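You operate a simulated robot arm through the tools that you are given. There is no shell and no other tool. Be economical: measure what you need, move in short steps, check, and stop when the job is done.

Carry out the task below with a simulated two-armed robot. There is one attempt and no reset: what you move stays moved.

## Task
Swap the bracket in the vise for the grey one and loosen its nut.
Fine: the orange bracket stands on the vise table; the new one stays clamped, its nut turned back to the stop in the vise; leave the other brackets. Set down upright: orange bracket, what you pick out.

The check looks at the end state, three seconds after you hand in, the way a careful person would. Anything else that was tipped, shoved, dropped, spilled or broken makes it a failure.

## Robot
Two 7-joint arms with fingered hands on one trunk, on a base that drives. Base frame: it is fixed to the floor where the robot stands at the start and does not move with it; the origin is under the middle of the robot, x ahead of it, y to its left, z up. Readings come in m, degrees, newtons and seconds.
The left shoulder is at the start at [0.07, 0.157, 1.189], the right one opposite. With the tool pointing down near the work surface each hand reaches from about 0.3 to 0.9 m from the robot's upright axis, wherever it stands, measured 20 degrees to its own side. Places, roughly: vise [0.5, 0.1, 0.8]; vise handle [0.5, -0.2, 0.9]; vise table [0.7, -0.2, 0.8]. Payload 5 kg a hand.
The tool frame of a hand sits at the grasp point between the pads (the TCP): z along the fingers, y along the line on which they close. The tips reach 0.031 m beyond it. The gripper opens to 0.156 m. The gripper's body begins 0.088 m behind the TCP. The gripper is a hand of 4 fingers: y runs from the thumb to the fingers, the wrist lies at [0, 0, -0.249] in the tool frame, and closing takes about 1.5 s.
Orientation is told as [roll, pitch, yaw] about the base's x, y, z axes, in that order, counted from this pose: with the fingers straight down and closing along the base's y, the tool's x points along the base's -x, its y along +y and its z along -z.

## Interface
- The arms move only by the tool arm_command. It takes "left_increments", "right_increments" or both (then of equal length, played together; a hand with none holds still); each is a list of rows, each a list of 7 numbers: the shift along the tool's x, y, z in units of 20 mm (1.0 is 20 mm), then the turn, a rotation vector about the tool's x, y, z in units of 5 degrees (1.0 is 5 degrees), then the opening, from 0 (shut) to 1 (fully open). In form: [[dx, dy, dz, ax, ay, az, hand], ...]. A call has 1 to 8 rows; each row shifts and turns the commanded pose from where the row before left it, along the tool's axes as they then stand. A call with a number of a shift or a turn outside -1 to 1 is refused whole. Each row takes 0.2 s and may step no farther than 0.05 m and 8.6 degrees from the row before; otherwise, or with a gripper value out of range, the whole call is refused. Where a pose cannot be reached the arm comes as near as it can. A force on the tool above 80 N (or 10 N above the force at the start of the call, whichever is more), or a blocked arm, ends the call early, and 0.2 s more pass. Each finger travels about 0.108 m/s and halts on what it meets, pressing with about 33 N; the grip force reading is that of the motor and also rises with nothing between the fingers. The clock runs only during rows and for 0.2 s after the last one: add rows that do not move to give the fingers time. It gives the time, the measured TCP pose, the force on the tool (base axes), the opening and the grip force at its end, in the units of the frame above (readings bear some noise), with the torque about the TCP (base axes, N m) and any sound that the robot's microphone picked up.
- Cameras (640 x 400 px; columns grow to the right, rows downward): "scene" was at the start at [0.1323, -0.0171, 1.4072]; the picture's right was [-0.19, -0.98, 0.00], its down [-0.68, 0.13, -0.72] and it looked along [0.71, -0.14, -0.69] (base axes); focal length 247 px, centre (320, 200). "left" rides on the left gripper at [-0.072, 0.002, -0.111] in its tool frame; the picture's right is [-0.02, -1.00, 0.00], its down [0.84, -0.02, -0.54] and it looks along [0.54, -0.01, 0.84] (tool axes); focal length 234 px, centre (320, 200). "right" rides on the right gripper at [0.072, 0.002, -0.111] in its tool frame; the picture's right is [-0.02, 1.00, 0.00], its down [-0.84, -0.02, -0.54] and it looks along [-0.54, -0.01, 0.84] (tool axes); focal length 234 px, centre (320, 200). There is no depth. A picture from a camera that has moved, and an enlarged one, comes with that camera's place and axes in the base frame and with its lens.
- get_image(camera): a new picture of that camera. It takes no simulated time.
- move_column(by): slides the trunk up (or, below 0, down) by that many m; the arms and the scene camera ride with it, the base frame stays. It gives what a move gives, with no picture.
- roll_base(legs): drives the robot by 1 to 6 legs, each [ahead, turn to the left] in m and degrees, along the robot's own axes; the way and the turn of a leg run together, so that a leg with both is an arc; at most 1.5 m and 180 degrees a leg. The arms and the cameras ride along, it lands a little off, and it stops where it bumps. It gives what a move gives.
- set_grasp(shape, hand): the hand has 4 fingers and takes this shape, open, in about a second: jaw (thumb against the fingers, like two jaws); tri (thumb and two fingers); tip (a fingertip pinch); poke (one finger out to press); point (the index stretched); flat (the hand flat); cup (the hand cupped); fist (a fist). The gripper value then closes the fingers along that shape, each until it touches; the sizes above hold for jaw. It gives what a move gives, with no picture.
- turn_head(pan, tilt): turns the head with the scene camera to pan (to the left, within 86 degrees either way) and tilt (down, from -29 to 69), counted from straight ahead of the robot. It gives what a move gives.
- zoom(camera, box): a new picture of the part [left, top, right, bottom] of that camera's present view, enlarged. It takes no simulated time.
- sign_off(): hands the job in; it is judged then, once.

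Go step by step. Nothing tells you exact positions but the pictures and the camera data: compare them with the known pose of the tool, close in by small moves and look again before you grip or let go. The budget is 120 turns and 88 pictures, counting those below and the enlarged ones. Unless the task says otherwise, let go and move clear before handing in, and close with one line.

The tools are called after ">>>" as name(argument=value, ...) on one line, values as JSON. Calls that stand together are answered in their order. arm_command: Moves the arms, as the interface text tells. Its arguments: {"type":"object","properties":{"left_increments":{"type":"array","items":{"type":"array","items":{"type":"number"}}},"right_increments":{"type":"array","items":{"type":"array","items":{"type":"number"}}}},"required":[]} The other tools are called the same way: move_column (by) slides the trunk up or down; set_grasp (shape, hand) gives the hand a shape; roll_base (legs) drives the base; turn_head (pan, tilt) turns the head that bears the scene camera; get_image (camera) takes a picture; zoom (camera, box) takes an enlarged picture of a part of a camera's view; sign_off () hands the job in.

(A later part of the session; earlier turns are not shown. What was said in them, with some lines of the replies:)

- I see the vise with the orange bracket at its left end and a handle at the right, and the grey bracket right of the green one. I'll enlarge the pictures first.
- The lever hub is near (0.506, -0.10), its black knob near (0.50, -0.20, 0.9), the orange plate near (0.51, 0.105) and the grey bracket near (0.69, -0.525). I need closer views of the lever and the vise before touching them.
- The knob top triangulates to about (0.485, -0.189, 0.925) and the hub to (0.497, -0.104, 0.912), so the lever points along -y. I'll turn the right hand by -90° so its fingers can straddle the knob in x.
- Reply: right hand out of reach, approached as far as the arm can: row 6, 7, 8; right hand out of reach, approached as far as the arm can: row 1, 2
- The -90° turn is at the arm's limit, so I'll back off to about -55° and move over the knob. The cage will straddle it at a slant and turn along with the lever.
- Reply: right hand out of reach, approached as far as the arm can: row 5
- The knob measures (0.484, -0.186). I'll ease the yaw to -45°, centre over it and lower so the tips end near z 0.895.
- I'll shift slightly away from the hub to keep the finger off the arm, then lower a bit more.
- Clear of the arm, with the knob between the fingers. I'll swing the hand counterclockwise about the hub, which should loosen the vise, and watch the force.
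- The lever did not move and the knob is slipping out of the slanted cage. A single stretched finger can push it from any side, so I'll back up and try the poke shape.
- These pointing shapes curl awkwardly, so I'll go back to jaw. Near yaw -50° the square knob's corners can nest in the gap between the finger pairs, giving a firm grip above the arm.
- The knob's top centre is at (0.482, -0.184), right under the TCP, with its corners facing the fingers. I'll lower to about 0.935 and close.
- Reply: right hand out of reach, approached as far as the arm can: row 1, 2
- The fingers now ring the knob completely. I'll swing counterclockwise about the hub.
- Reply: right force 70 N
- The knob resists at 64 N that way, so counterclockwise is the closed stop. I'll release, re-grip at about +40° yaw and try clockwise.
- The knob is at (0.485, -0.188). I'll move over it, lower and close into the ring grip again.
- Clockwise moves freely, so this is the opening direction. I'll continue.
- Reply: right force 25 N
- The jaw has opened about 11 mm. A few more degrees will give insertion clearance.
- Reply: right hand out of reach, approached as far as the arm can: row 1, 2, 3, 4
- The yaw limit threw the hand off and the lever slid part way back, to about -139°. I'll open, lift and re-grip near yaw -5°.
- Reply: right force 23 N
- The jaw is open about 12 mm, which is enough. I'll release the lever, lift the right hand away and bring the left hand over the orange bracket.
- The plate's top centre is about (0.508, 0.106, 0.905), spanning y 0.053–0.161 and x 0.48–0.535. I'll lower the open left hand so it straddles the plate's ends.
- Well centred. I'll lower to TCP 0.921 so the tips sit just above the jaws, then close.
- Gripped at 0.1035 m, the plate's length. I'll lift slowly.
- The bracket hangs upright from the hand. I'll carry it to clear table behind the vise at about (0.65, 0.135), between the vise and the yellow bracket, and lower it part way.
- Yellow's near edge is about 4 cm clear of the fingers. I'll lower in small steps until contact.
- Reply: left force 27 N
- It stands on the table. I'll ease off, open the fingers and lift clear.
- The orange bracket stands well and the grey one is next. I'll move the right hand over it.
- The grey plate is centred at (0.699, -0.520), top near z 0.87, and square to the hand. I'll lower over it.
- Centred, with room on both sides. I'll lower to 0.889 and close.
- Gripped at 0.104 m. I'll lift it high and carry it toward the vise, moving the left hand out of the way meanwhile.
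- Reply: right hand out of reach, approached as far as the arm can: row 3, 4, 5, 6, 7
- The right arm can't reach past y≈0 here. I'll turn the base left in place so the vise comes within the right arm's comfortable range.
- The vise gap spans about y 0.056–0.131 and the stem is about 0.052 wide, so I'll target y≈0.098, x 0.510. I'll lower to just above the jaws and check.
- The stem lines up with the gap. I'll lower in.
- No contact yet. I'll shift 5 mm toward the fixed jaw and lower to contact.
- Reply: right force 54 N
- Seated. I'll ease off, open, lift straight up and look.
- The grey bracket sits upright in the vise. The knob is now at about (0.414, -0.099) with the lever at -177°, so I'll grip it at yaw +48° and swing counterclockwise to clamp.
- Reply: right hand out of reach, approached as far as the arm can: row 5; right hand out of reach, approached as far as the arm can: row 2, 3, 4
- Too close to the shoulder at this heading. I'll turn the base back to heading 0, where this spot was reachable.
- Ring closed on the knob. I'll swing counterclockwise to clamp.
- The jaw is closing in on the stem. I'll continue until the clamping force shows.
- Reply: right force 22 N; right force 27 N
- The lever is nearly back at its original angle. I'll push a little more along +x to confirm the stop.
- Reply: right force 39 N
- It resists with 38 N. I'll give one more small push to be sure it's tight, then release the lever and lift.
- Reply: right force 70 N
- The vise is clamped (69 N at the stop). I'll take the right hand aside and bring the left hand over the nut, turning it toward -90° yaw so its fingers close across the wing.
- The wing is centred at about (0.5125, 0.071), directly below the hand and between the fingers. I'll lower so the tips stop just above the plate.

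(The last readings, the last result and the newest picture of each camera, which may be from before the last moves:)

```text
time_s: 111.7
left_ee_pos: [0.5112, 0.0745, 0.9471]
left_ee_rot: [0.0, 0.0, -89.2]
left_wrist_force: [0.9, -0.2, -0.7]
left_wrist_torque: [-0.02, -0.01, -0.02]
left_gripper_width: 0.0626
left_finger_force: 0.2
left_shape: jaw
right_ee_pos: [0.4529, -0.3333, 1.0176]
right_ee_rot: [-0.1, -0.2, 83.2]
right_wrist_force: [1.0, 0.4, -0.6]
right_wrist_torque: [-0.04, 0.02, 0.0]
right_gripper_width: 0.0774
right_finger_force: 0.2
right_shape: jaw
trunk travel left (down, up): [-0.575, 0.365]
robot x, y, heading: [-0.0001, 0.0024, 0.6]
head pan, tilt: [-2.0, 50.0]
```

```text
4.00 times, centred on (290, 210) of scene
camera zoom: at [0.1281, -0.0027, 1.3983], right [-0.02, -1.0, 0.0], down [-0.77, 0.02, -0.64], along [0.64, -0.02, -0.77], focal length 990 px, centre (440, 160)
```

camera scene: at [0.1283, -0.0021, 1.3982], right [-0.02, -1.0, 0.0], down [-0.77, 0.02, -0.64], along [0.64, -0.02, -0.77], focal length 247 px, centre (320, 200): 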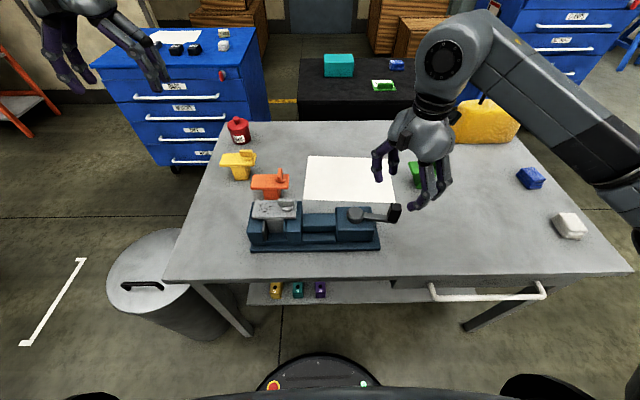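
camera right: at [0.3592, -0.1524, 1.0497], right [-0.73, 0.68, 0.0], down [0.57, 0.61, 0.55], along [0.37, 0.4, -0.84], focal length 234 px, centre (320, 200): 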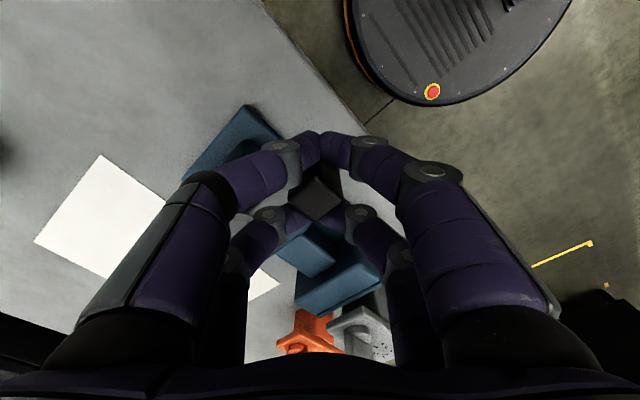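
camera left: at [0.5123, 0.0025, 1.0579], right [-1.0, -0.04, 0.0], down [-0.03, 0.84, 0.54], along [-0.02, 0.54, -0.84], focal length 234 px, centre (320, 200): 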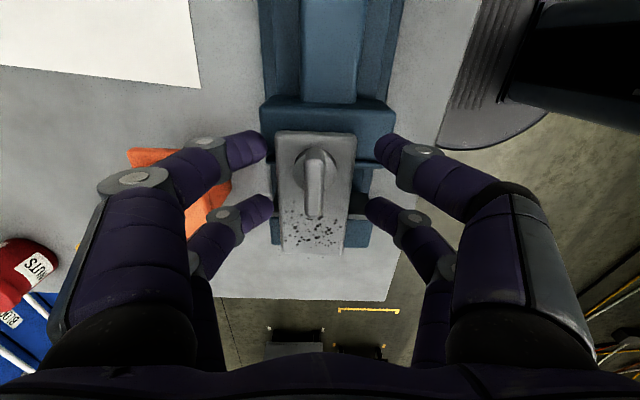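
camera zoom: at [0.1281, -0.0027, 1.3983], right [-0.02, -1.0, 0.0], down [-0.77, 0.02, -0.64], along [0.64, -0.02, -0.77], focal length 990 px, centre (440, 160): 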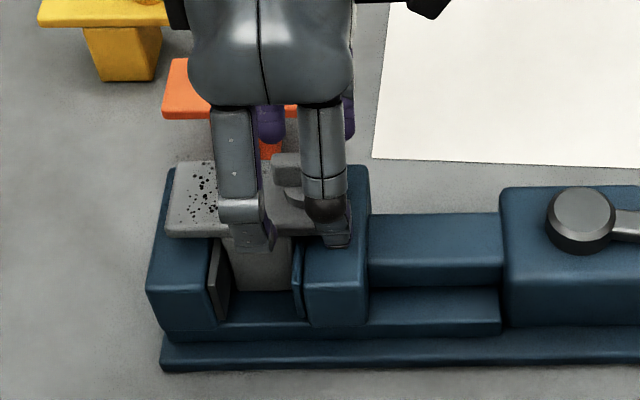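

The wing is centred at (0.513, 0.071). I'll shift slightly and close on it.

>>> arm_command(left_increments=[[-0.17, 0.08, 0.05, 0, 0, 0, 0.3], [0, 0, 0, 0, 0, 0, 0.15], [0, 0, 0, 0, 0, 0, 0.0], [0, 0, 0, 0, 0, 0, 0.0], [0, 0, 0, 0, 0, 0, 0.0]])

>>> arm_command(left_increments=[[0, 0, 0, 0, 0, -1, 0], [0, 0, 0, 0, 0, -1, 0], [0, 0, 0, 0, 0, -1, 0]])

>>> get_image(camera="left")

```text
time_s: 112.9
left_ee_pos: [0.5132, 0.0699, 0.9442]
left_ee_rot: [0.0, 0.1, -89.1]
left_wrist_force: [4.8, -4.2, -1.7]
left_wrist_torque: [-0.03, -0.12, 0.19]
left_gripper_width: 0.0015
left_finger_force: 33.0
left_shape: jaw
right_ee_pos: [0.4528, -0.3334, 1.0182]
right_ee_rot: [0.0, -0.1, 83.2]
right_wrist_force: [-0.2, -0.5, -1.3]
right_wrist_torque: [0.02, 0.0, -0.01]
right_gripper_width: 0.0777
right_finger_force: 0.0
right_shape: jaw
trunk travel left (down, up): [-0.575, 0.365]
robot x, y, heading: [0.0002, 0.0027, 0.7]
head pan, tilt: [-2.0, 50.0]
```

```text
time_s: 113.7
left_ee_pos: [0.5145, 0.0695, 0.9447]
left_ee_rot: [0.0, 0.0, -74.0]
left_wrist_force: [7.9, -5.6, -4.4]
left_wrist_torque: [-0.08, -0.18, -0.13]
left_gripper_width: 0.0017
left_finger_force: 33.2
left_shape: jaw
right_ee_pos: [0.4524, -0.3328, 1.018]
right_ee_rot: [0.0, -0.1, 83.2]
right_wrist_force: [0.2, -0.5, -0.4]
right_wrist_torque: [-0.02, -0.01, 0.0]
right_gripper_width: 0.0773
right_finger_force: 0.1
right_shape: jaw
trunk travel left (down, up): [-0.575, 0.365]
robot x, y, heading: [-0.0027, 0.0021, 0.5]
head pan, tilt: [-2.0, 50.0]
```

```text
14 pictures are left
camera left: at [0.5353, 0.0015, 1.056], right [-0.95, -0.3, 0.0], down [-0.25, 0.8, 0.55], along [-0.16, 0.52, -0.84], focal length 234 px, centre (320, 200)
```

left: 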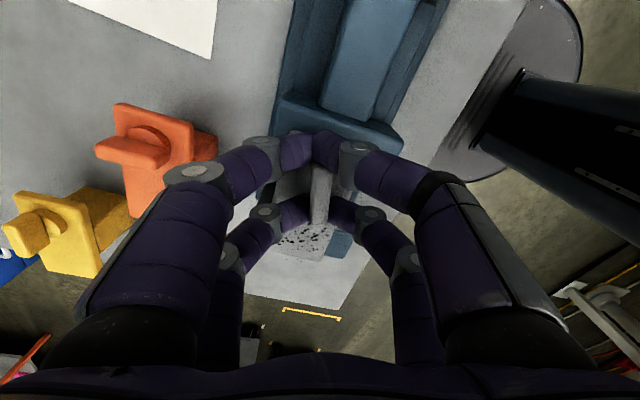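

The wing seems to follow the hand counterclockwise with little torque. I'll continue.

>>> arm_command(left_increments=[[0, 0, 0, 0, 0, -1, 0], [0, 0, 0, 0, 0, -1, 0], [0, 0, 0, 0, 0, -1, 0], [0, 0, 0, 0, 0, -1, 0], [0, 0, 0, 0, 0, -1, 0]])

>>> get_image(camera="left")

```text
time_s: 114.9
left_ee_pos: [0.5133, 0.0716, 0.9444]
left_ee_rot: [0.0, 0.0, -49.0]
left_wrist_force: [11.7, 1.5, -0.4]
left_wrist_torque: [0.07, -0.27, -0.06]
left_gripper_width: 0.0014
left_finger_force: 33.3
left_shape: jaw
right_ee_pos: [0.4545, -0.3314, 1.0189]
right_ee_rot: [0.1, -0.1, 83.4]
right_wrist_force: [-0.4, -0.4, -0.2]
right_wrist_torque: [0.0, 0.01, 0.01]
right_gripper_width: 0.0776
right_finger_force: 0.1
right_shape: jaw
trunk travel left (down, up): [-0.575, 0.365]
robot x, y, heading: [-0.0012, 0.0008, 0.9]
head pan, tilt: [-2.0, 50.0]
```

```text
13 pictures are left
camera left: at [0.5632, 0.0175, 1.0559], right [-0.74, -0.67, 0.0], down [-0.56, 0.62, 0.55], along [-0.37, 0.4, -0.84], focal length 234 px, centre (320, 200)
```

left: 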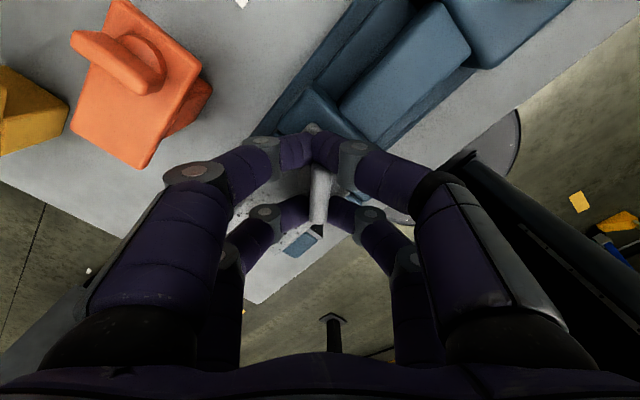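

It turns with the hand. I'll continue counterclockwise and watch for the stop.

>>> arm_command(left_increments=[[-0.05, 0.05, 0, 0, 0, -1, 0], [0, 0, 0, 0, 0, -1, 0], [0, 0, 0, 0, 0, -1, 0], [0, 0, 0, 0, 0, -1, 0], [0, 0, 0, 0, 0, -1, 0], [0, 0, 0, 0, 0, -1, 0]])

>>> arm_command(left_increments=[[0, 0, 0, 0, 0, -1, 0], [0, 0, 0, 0, 0, -1, 0], [0, 0, 0, 0, 0, -1, 0], [0, 0, 0, 0, 0, -1, 0]])

>>> get_image(camera="left")

```text
time_s: 116.3
left_ee_pos: [0.515, 0.071, 0.9443]
left_ee_rot: [-0.1, 0.0, -19.0]
left_wrist_force: [7.9, 10.8, 1.1]
left_wrist_torque: [0.27, -0.11, -0.09]
left_gripper_width: 0.0015
left_finger_force: 33.1
left_shape: jaw
right_ee_pos: [0.4526, -0.3314, 1.0187]
right_ee_rot: [-0.1, -0.1, 83.3]
right_wrist_force: [0.7, -0.3, -0.1]
right_wrist_torque: [0.0, 0.02, -0.01]
right_gripper_width: 0.0773
right_finger_force: 0.1
right_shape: jaw
trunk travel left (down, up): [-0.575, 0.365]
robot x, y, heading: [-0.0019, 0.0008, 0.7]
head pan, tilt: [-2.0, 50.0]
```

```text
time_s: 117.3
left_ee_pos: [0.5154, 0.0727, 0.9456]
left_ee_rot: [-0.1, 0.0, 1.0]
left_wrist_force: [10.9, 14.7, 2.3]
left_wrist_torque: [0.36, -0.21, -0.11]
left_gripper_width: 0.0012
left_finger_force: 33.4
left_shape: jaw
right_ee_pos: [0.4539, -0.3304, 1.0185]
right_ee_rot: [0.0, -0.1, 83.3]
right_wrist_force: [0.4, 0.9, -0.5]
right_wrist_torque: [-0.01, 0.02, -0.01]
right_gripper_width: 0.0774
right_finger_force: 0.1
right_shape: jaw
trunk travel left (down, up): [-0.575, 0.365]
robot x, y, heading: [-0.0019, 0.0015, 0.8]
head pan, tilt: [-2.0, 50.0]
```

```text
12 pictures are left
camera left: at [0.5873, 0.0757, 1.0557], right [0.04, -1.0, 0.0], down [-0.84, -0.03, 0.55], along [-0.54, -0.02, -0.84], focal length 234 px, centre (320, 200)
```

left: 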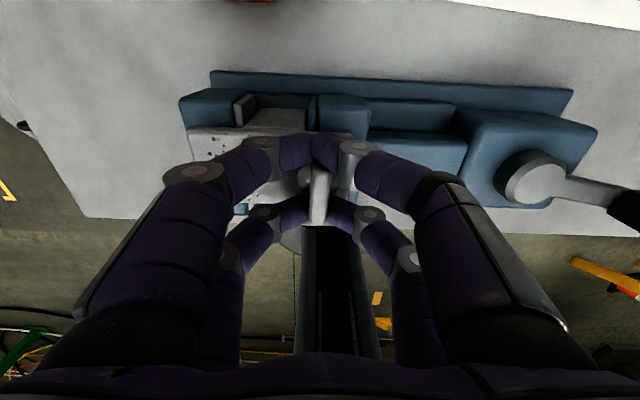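

The wing has turned 90°. I'll keep going in smaller batches to find the stop.

>>> arm_command(left_increments=[[-0.1, 0.1, 0, 0, 0, -1, 0], [0, 0, 0, 0, 0, -1, 0], [0, 0, 0, 0, 0, -1, 0]])

>>> arm_command(left_increments=[[0, 0, 0, 0, 0, -1, 0], [0, 0, 0, 0, 0, -1, 0], [0, 0, 0, 0, 0, -1, 0]])

>>> get_image(camera="left")

```text
time_s: 118.1
left_ee_pos: [0.514, 0.0711, 0.9447]
left_ee_rot: [0.0, 0.2, 15.9]
left_wrist_force: [0.3, 12.6, 0.6]
left_wrist_torque: [0.49, -0.01, -0.57]
left_gripper_width: 0.0017
left_finger_force: 33.1
left_shape: jaw
right_ee_pos: [0.4512, -0.3314, 1.019]
right_ee_rot: [-0.1, -0.1, 83.3]
right_wrist_force: [0.3, 0.1, 0.1]
right_wrist_torque: [-0.01, 0.0, -0.02]
right_gripper_width: 0.0775
right_finger_force: 0.1
right_shape: jaw
trunk travel left (down, up): [-0.575, 0.365]
robot x, y, heading: [-0.0006, -0.0029, 0.4]
head pan, tilt: [-2.0, 50.0]
```

```text
time_s: 118.9
left_ee_pos: [0.5134, 0.0721, 0.9425]
left_ee_rot: [0.0, 0.0, 30.8]
left_wrist_force: [-13.4, 3.8, -4.3]
left_wrist_torque: [0.24, 0.19, -0.15]
left_gripper_width: 0.0
left_finger_force: 33.0
left_shape: jaw
right_ee_pos: [0.4522, -0.332, 1.0199]
right_ee_rot: [-0.1, -0.1, 83.4]
right_wrist_force: [1.0, 0.1, -0.3]
right_wrist_torque: [0.01, 0.02, 0.01]
right_gripper_width: 0.0772
right_finger_force: 0.0
right_shape: jaw
trunk travel left (down, up): [-0.575, 0.365]
robot x, y, heading: [-0.0017, -0.001, 0.7]
head pan, tilt: [-2.0, 50.0]
```

```text
11 pictures are left
camera left: at [0.575, 0.1108, 1.0547], right [0.53, -0.85, 0.0], down [-0.71, -0.45, 0.55], along [-0.46, -0.29, -0.84], focal length 234 px, centre (320, 200)
```

left: 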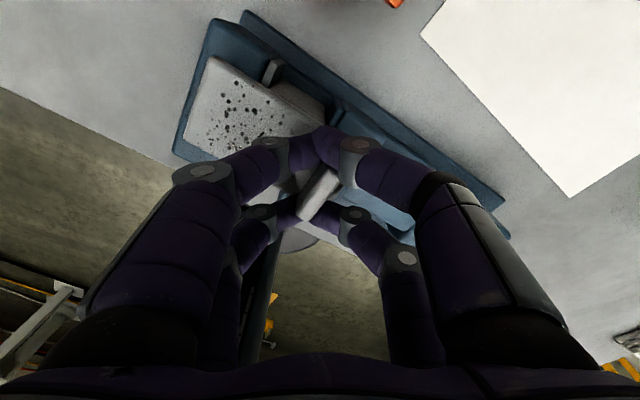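

Past about +5–10° the torque jumped to 0.57 N m and the wing stayed behind, so the stop is about 90° from the start. I'll open, lift and check.

>>> arm_command(left_increments=[[0, 0, 0, 0, 0, 0, 0.15], [0, 0, 0, 0, 0, 0, 0.3], [0, 0, 0, 0, 0, 0, 0.4], [0, 0, -1, 0, 0, 0, 0.4], [0, 0, -1, 0, 0, 0, 0.4], [0, 0, -1, 0, 0, 0, 0.4], [0, 0, -1, 0, 0, 0, 0.4], [0, 0, -1, 0, 0, 0, 0.4]])

>>> zoom(camera="left", box=[220, 40, 440, 190])

>>> zoom(camera="scene", box=[230, 160, 350, 260])

```text
time_s: 120.7
left_ee_pos: [0.5145, 0.0723, 1.0451]
left_ee_rot: [0.0, 0.1, 30.9]
left_wrist_force: [0.3, 0.3, -0.8]
left_wrist_torque: [0.0, -0.02, -0.01]
left_gripper_width: 0.0619
left_finger_force: 0.1
left_shape: jaw
right_ee_pos: [0.4521, -0.3322, 1.0176]
right_ee_rot: [-0.1, -0.3, 83.2]
right_wrist_force: [0.1, 0.5, 0.6]
right_wrist_torque: [0.01, -0.02, 0.03]
right_gripper_width: 0.0773
right_finger_force: 0.2
right_shape: jaw
trunk travel left (down, up): [-0.575, 0.365]
robot x, y, heading: [-0.0021, 0.0016, 0.7]
head pan, tilt: [-2.0, 50.0]
```

```text
2.67 times, centred on (330, 115) of left
camera zoom: at [0.5758, 0.1113, 1.1563], right [0.53, -0.85, 0.0], down [-0.71, -0.45, 0.54], along [-0.46, -0.29, -0.84], focal length 624 px, centre (293, 427)
```

zoom: 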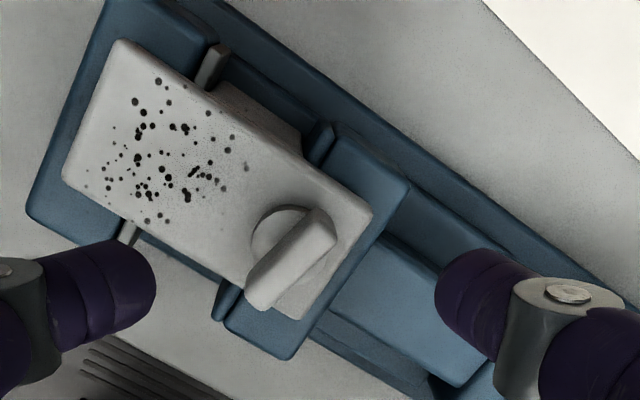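

```text
4.00 times, centred on (290, 210) of scene
camera zoom: at [0.1278, -0.0025, 1.3983], right [-0.02, -1.0, 0.0], down [-0.77, 0.02, -0.64], along [0.64, -0.02, -0.77], focal length 990 px, centre (440, 160)
```

zoom: 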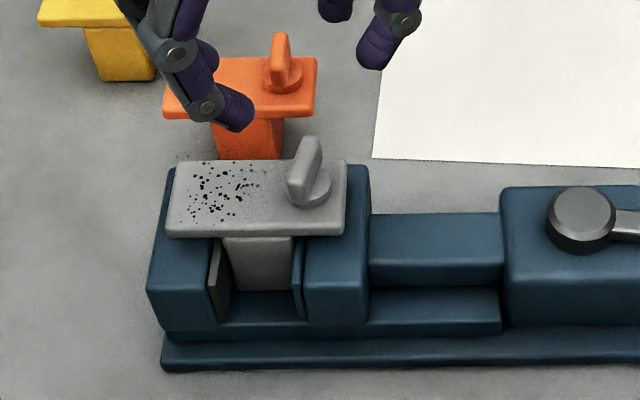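

The wing is about 15° short: the hand over-rotated after the stop and the closing fingers squeezed it back. I'll re-grip aligned with the wing at about -14° yaw and turn gently to the stop.

>>> arm_command(left_increments=[[0, 0, 0, 0, 0, 1, 0.4], [0, 0, 0, 0, 0, 1, 0.4], [0, 0, 0, 0, 0, 1, 0.4], [0, 0, 0, 0, 0, 1, 0.4], [0, 0, 0, 0, 0, 1, 0.4], [0, 0, 0, 0, 0, 1, 0.4], [0, 0, 0, 0, 0, 1, 0.4], [0, 0, 0, 0, 0, 1, 0.4]])

>>> arm_command(left_increments=[[0, 0, 1, 0, 0, 1, 0.4], [0, 0, 1, 0, 0, 0, 0.4], [0, 0, 1, 0, 0, 0, 0.4], [0, 0, 1, 0, 0, 0, 0.4], [0, 0, 0.95, 0, 0, 0, 0.4]])

>>> get_image(camera="left")

```text
time_s: 122.5
left_ee_pos: [0.5172, 0.0727, 1.0462]
left_ee_rot: [0.0, 0.0, -9.2]
left_wrist_force: [0.1, -0.1, 0.0]
left_wrist_torque: [0.03, -0.02, 0.0]
left_gripper_width: 0.062
left_finger_force: 0.1
left_shape: jaw
right_ee_pos: [0.4531, -0.3331, 1.0198]
right_ee_rot: [-0.1, -0.3, 83.4]
right_wrist_force: [0.1, -0.7, 0.3]
right_wrist_torque: [0.02, -0.02, -0.01]
right_gripper_width: 0.0773
right_finger_force: 0.0
right_shape: jaw
trunk travel left (down, up): [-0.575, 0.365]
robot x, y, heading: [-0.0024, 0.0024, 0.5]
head pan, tilt: [-2.0, 50.0]
```

```text
time_s: 123.7
left_ee_pos: [0.5163, 0.0734, 0.9444]
left_ee_rot: [0.0, 0.0, -14.2]
left_wrist_force: [0.2, 0.5, -0.3]
left_wrist_torque: [-0.04, 0.01, -0.03]
left_gripper_width: 0.0623
left_finger_force: 0.1
left_shape: jaw
right_ee_pos: [0.4525, -0.3321, 1.0175]
right_ee_rot: [0.0, -0.2, 83.2]
right_wrist_force: [-0.4, 0.1, -0.1]
right_wrist_torque: [0.01, -0.03, 0.04]
right_gripper_width: 0.0773
right_finger_force: 0.1
right_shape: jaw
trunk travel left (down, up): [-0.575, 0.365]
robot x, y, heading: [-0.0002, -0.0004, 0.6]
head pan, tilt: [-2.0, 50.0]
```

```text
8 pictures are left
camera left: at [0.5853, 0.0578, 1.0553], right [-0.22, -0.98, 0.0], down [-0.82, 0.19, 0.54], along [-0.53, 0.12, -0.84], focal length 234 px, centre (320, 200)
```

left: 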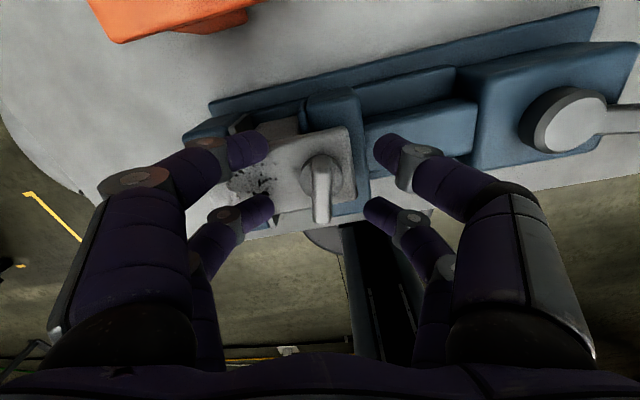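

>>> arm_command(left_increments=[[0.13, -0.1, 0, 0, 0, 0, 0.25], [0, 0, 0, 0, 0, 0, 0.1], [0, 0, 0, 0, 0, 0, 0.0], [0, 0, 0, 0, 0, 0, 0.0], [0, 0, 0, 0, 0, -1, 0], [0, 0, 0, 0, 0, -1, 0], [0, 0, 0, 0, 0, -1, 0]])

>>> arm_command(left_increments=[[0, 0, 0, 0, 0, -1, 0], [0, 0, 0, 0, 0, 0, 0]])

>>> arm_command(left_increments=[[0, 0, 0, 0, 0, -0.6, 0], [0, 0, 0, 0, 0, 0, 0]])

```text
time_s: 125.3
left_ee_pos: [0.5126, 0.0717, 0.9446]
left_ee_rot: [0.0, 0.1, 0.8]
left_wrist_force: [-8.5, 0.5, -11.9]
left_wrist_torque: [0.02, 0.12, -0.33]
left_gripper_width: 0.0044
left_finger_force: 33.1
left_shape: jaw
right_ee_pos: [0.4527, -0.3314, 1.0189]
right_ee_rot: [0.0, -0.1, 83.3]
right_wrist_force: [-0.6, -0.1, 0.0]
right_wrist_torque: [0.01, -0.04, -0.01]
right_gripper_width: 0.0775
right_finger_force: 0.0
right_shape: jaw
trunk travel left (down, up): [-0.575, 0.365]
robot x, y, heading: [0.0004, 0.0016, 0.7]
head pan, tilt: [-2.0, 50.0]
```

```text
time_s: 125.9
left_ee_pos: [0.5136, 0.0721, 0.9456]
left_ee_rot: [0.0, 0.2, 5.7]
left_wrist_force: [-10.8, 0.0, -19.6]
left_wrist_torque: [-0.03, 0.22, -0.49]
left_gripper_width: 0.0042
left_finger_force: 32.9
left_shape: jaw
right_ee_pos: [0.4526, -0.3332, 1.0195]
right_ee_rot: [0.0, -0.1, 83.3]
right_wrist_force: [-0.8, 0.4, -0.2]
right_wrist_torque: [0.02, -0.04, 0.0]
right_gripper_width: 0.0772
right_finger_force: 0.0
right_shape: jaw
trunk travel left (down, up): [-0.575, 0.365]
robot x, y, heading: [0.0044, 0.0021, 0.7]
head pan, tilt: [-2.0, 50.0]
```

```text
time_s: 126.5
left_ee_pos: [0.5139, 0.0714, 0.9441]
left_ee_rot: [-0.1, 0.0, 8.9]
left_wrist_force: [-10.5, -1.5, -22.1]
left_wrist_torque: [-0.1, 0.2, -0.6]
left_gripper_width: 0.004
left_finger_force: 33.1
left_shape: jaw
right_ee_pos: [0.4533, -0.3334, 1.0186]
right_ee_rot: [0.0, -0.1, 83.3]
right_wrist_force: [-0.3, 0.3, -0.2]
right_wrist_torque: [0.03, 0.0, 0.02]
right_gripper_width: 0.0774
right_finger_force: 0.1
right_shape: jaw
trunk travel left (down, up): [-0.575, 0.365]
robot x, y, heading: [-0.0036, -0.0008, 0.4]
head pan, tilt: [-2.0, 50.0]
```

Torque climbs with each step (0.33 → 0.60), so the wing is against something. I'll look.

>>> zoom(camera="left", box=[220, 80, 420, 250])

```text
2.35 times, centred on (320, 165) of left
camera zoom: at [0.5845, 0.0847, 1.0562], right [0.18, -0.98, 0.0], down [-0.82, -0.15, 0.55], along [-0.54, -0.1, -0.84], focal length 551 px, centre (320, 282)
```

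zoom: 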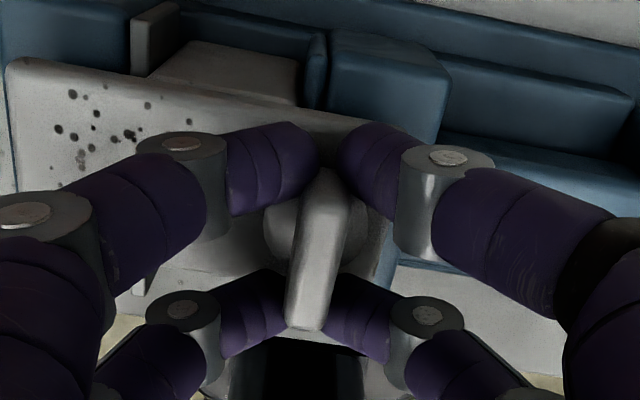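

The wing now lies straight across the plate, a full 90° from its start, while the hand has twisted a little past it, so it is at the stop. I'll ease back slightly, still pressing counterclockwise, then open and lift.

>>> arm_command(left_increments=[[0, 0, 0, 0, 0, 0.8, 0], [0, 0, 0, 0, 0, 0, 0.1], [0, 0, 0, 0, 0, 0, 0.25], [0, 0, 0, 0, 0, 0, 0.4], [0, 0, -1, 0, 0, 0, 0.4], [0, 0, -1, 0, 0, 0, 0.4], [0, 0, -1, 0, 0, 0, 0.4], [0, 0, -1, 0, 0, 0, 0.4]])

>>> zoom(camera="left", box=[220, 40, 440, 190])

>>> zoom(camera="scene", box=[230, 160, 350, 260])

```text
time_s: 128.3
left_ee_pos: [0.5137, 0.0724, 1.0286]
left_ee_rot: [0.0, -0.2, 4.9]
left_wrist_force: [-0.6, -0.1, -0.9]
left_wrist_torque: [0.01, 0.02, 0.01]
left_gripper_width: 0.062
left_finger_force: 0.1
left_shape: jaw
right_ee_pos: [0.4517, -0.3328, 1.0181]
right_ee_rot: [0.0, -0.1, 83.3]
right_wrist_force: [-0.3, 0.0, 0.3]
right_wrist_torque: [0.01, -0.01, 0.01]
right_gripper_width: 0.0777
right_finger_force: 0.0
right_shape: jaw
trunk travel left (down, up): [-0.575, 0.365]
robot x, y, heading: [0.0008, -0.0028, 0.5]
head pan, tilt: [-2.0, 50.0]
```

```text
2.67 times, centred on (330, 115) of left
camera zoom: at [0.5853, 0.0797, 1.1388], right [0.11, -0.99, 0.0], down [-0.83, -0.09, 0.54], along [-0.54, -0.06, -0.84], focal length 624 px, centre (293, 427)
```

zoom: 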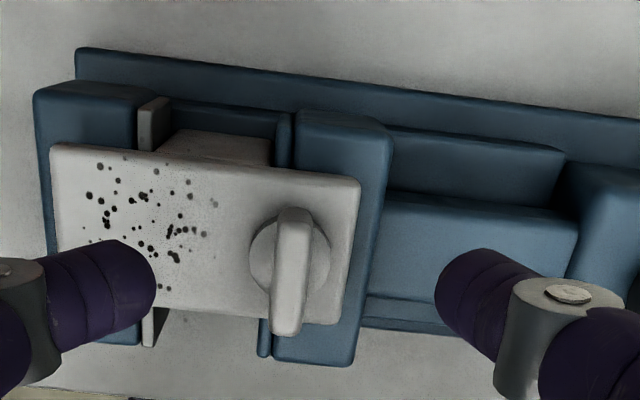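

```text
4.00 times, centred on (290, 210) of scene
camera zoom: at [0.1279, -0.003, 1.3982], right [-0.02, -1.0, 0.0], down [-0.77, 0.02, -0.64], along [0.64, -0.02, -0.77], focal length 990 px, centre (440, 160)
```

zoom: 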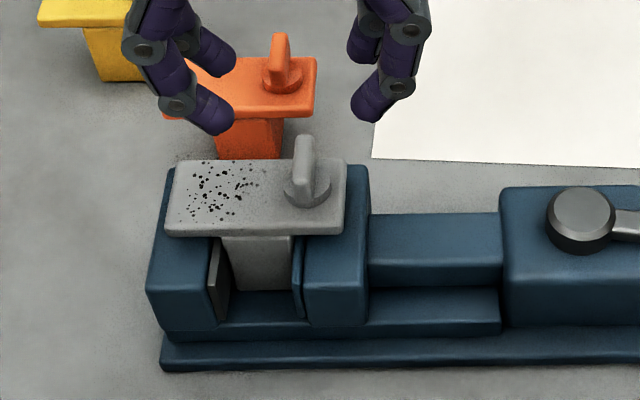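

The grey wing now lies square across the plate, just like the orange one. I'll move the left hand clear and do a last overall check.

>>> arm_command(left_increments=[[0, 0, -1, 0, 0, 0, 0.4], [0, 0, -1, 0, 0, 0, 0.4], [0, 0, -1, 0, 0, 0, 0.4], [0, 1, -1, 0, 0, 0, 0.4], [0, 1, -1, 0, 0, 0, 0.4], [0, 1, 0, 0, 0, 0, 0.4], [0, 1, 0, 0, 0, 0, 0.4], [0, 1, 0, 0, 0, 0, 0.4]])

>>> arm_command(left_increments=[[0, 1, 0, 0, 0, 0, 0.4], [0, 1, 0, 0, 0, 0, 0.4], [0, 1, 0, 0, 0, 0, 0.4], [0, 1, 0, 0, 0, 0, 0.4], [0, 1, 0, 0, 0, 0, 0.4], [0, 1, 0, 0, 0, 0, 0.4]])

>>> get_image(camera="scene")

>>> zoom(camera="scene", box=[210, 130, 410, 260])

```text
time_s: 130.1
left_ee_pos: [0.5039, 0.1694, 1.1259]
left_ee_rot: [0.0, 0.0, 4.8]
left_wrist_force: [0.1, 0.5, 0.3]
left_wrist_torque: [-0.01, 0.01, 0.03]
left_gripper_width: 0.062
left_finger_force: 0.0
left_shape: jaw
right_ee_pos: [0.4527, -0.3315, 1.0191]
right_ee_rot: [0.0, -0.1, 83.2]
right_wrist_force: [-0.4, -0.1, -0.2]
right_wrist_torque: [-0.02, -0.02, 0.05]
right_gripper_width: 0.0773
right_finger_force: 0.1
right_shape: jaw
trunk travel left (down, up): [-0.575, 0.365]
robot x, y, heading: [0.0021, 0.0001, 0.7]
head pan, tilt: [-2.0, 50.0]
```

```text
time_s: 131.5
left_ee_pos: [0.492, 0.2916, 1.1253]
left_ee_rot: [-0.1, 0.0, 4.8]
left_wrist_force: [-0.9, 1.0, -1.0]
left_wrist_torque: [-0.01, -0.03, -0.01]
left_gripper_width: 0.0622
left_finger_force: 0.0
left_shape: jaw
right_ee_pos: [0.4513, -0.3306, 1.0185]
right_ee_rot: [-0.1, -0.1, 83.4]
right_wrist_force: [-0.1, 0.2, 1.1]
right_wrist_torque: [-0.04, 0.0, 0.01]
right_gripper_width: 0.0774
right_finger_force: 0.1
right_shape: jaw
trunk travel left (down, up): [-0.575, 0.365]
robot x, y, heading: [0.0012, 0.0029, 0.0]
head pan, tilt: [-2.0, 50.0]
```

```text
4 pictures are left
camera scene: at [0.1276, -0.0015, 1.3983], right [-0.02, -1.0, 0.0], down [-0.77, 0.02, -0.64], along [0.64, -0.02, -0.77], focal length 247 px, centre (320, 200)
```

scene: 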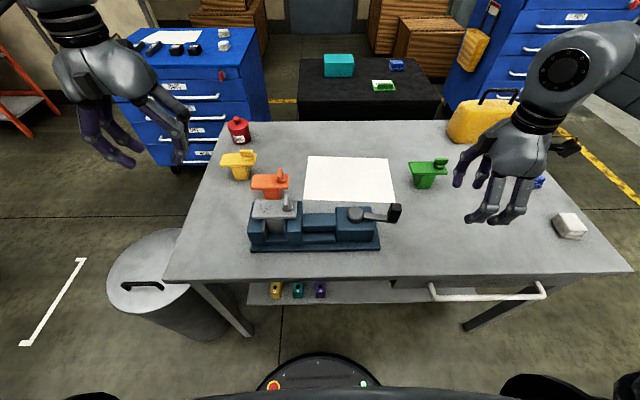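

```text
3.08 times, centred on (310, 195) of scene
camera zoom: at [0.1276, -0.0015, 1.3983], right [-0.02, -1.0, 0.0], down [-0.77, 0.02, -0.64], along [0.64, -0.02, -0.77], focal length 761 px, centre (351, 215)
```

zoom: 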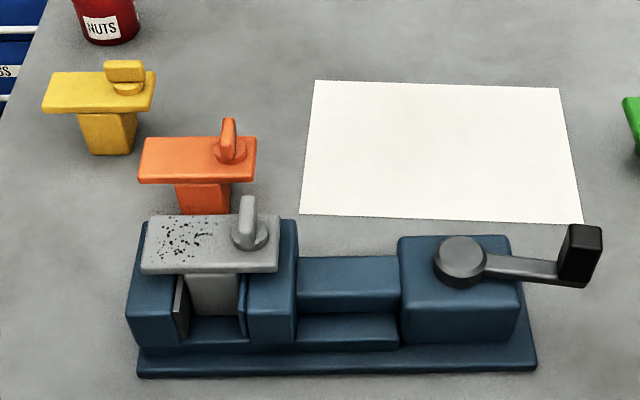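

The grey bracket is clamped with its nut turned to the stop. The orange one stands upright on the table, the other brackets are where they were, and both hands are clear.

>>> sign_off()

```text
The job is handed in.
```

The grey bracket is clamped in the vise with its nut turned back to the stop, and the orange bracket stands upright on the vise table; I have handed the job in.
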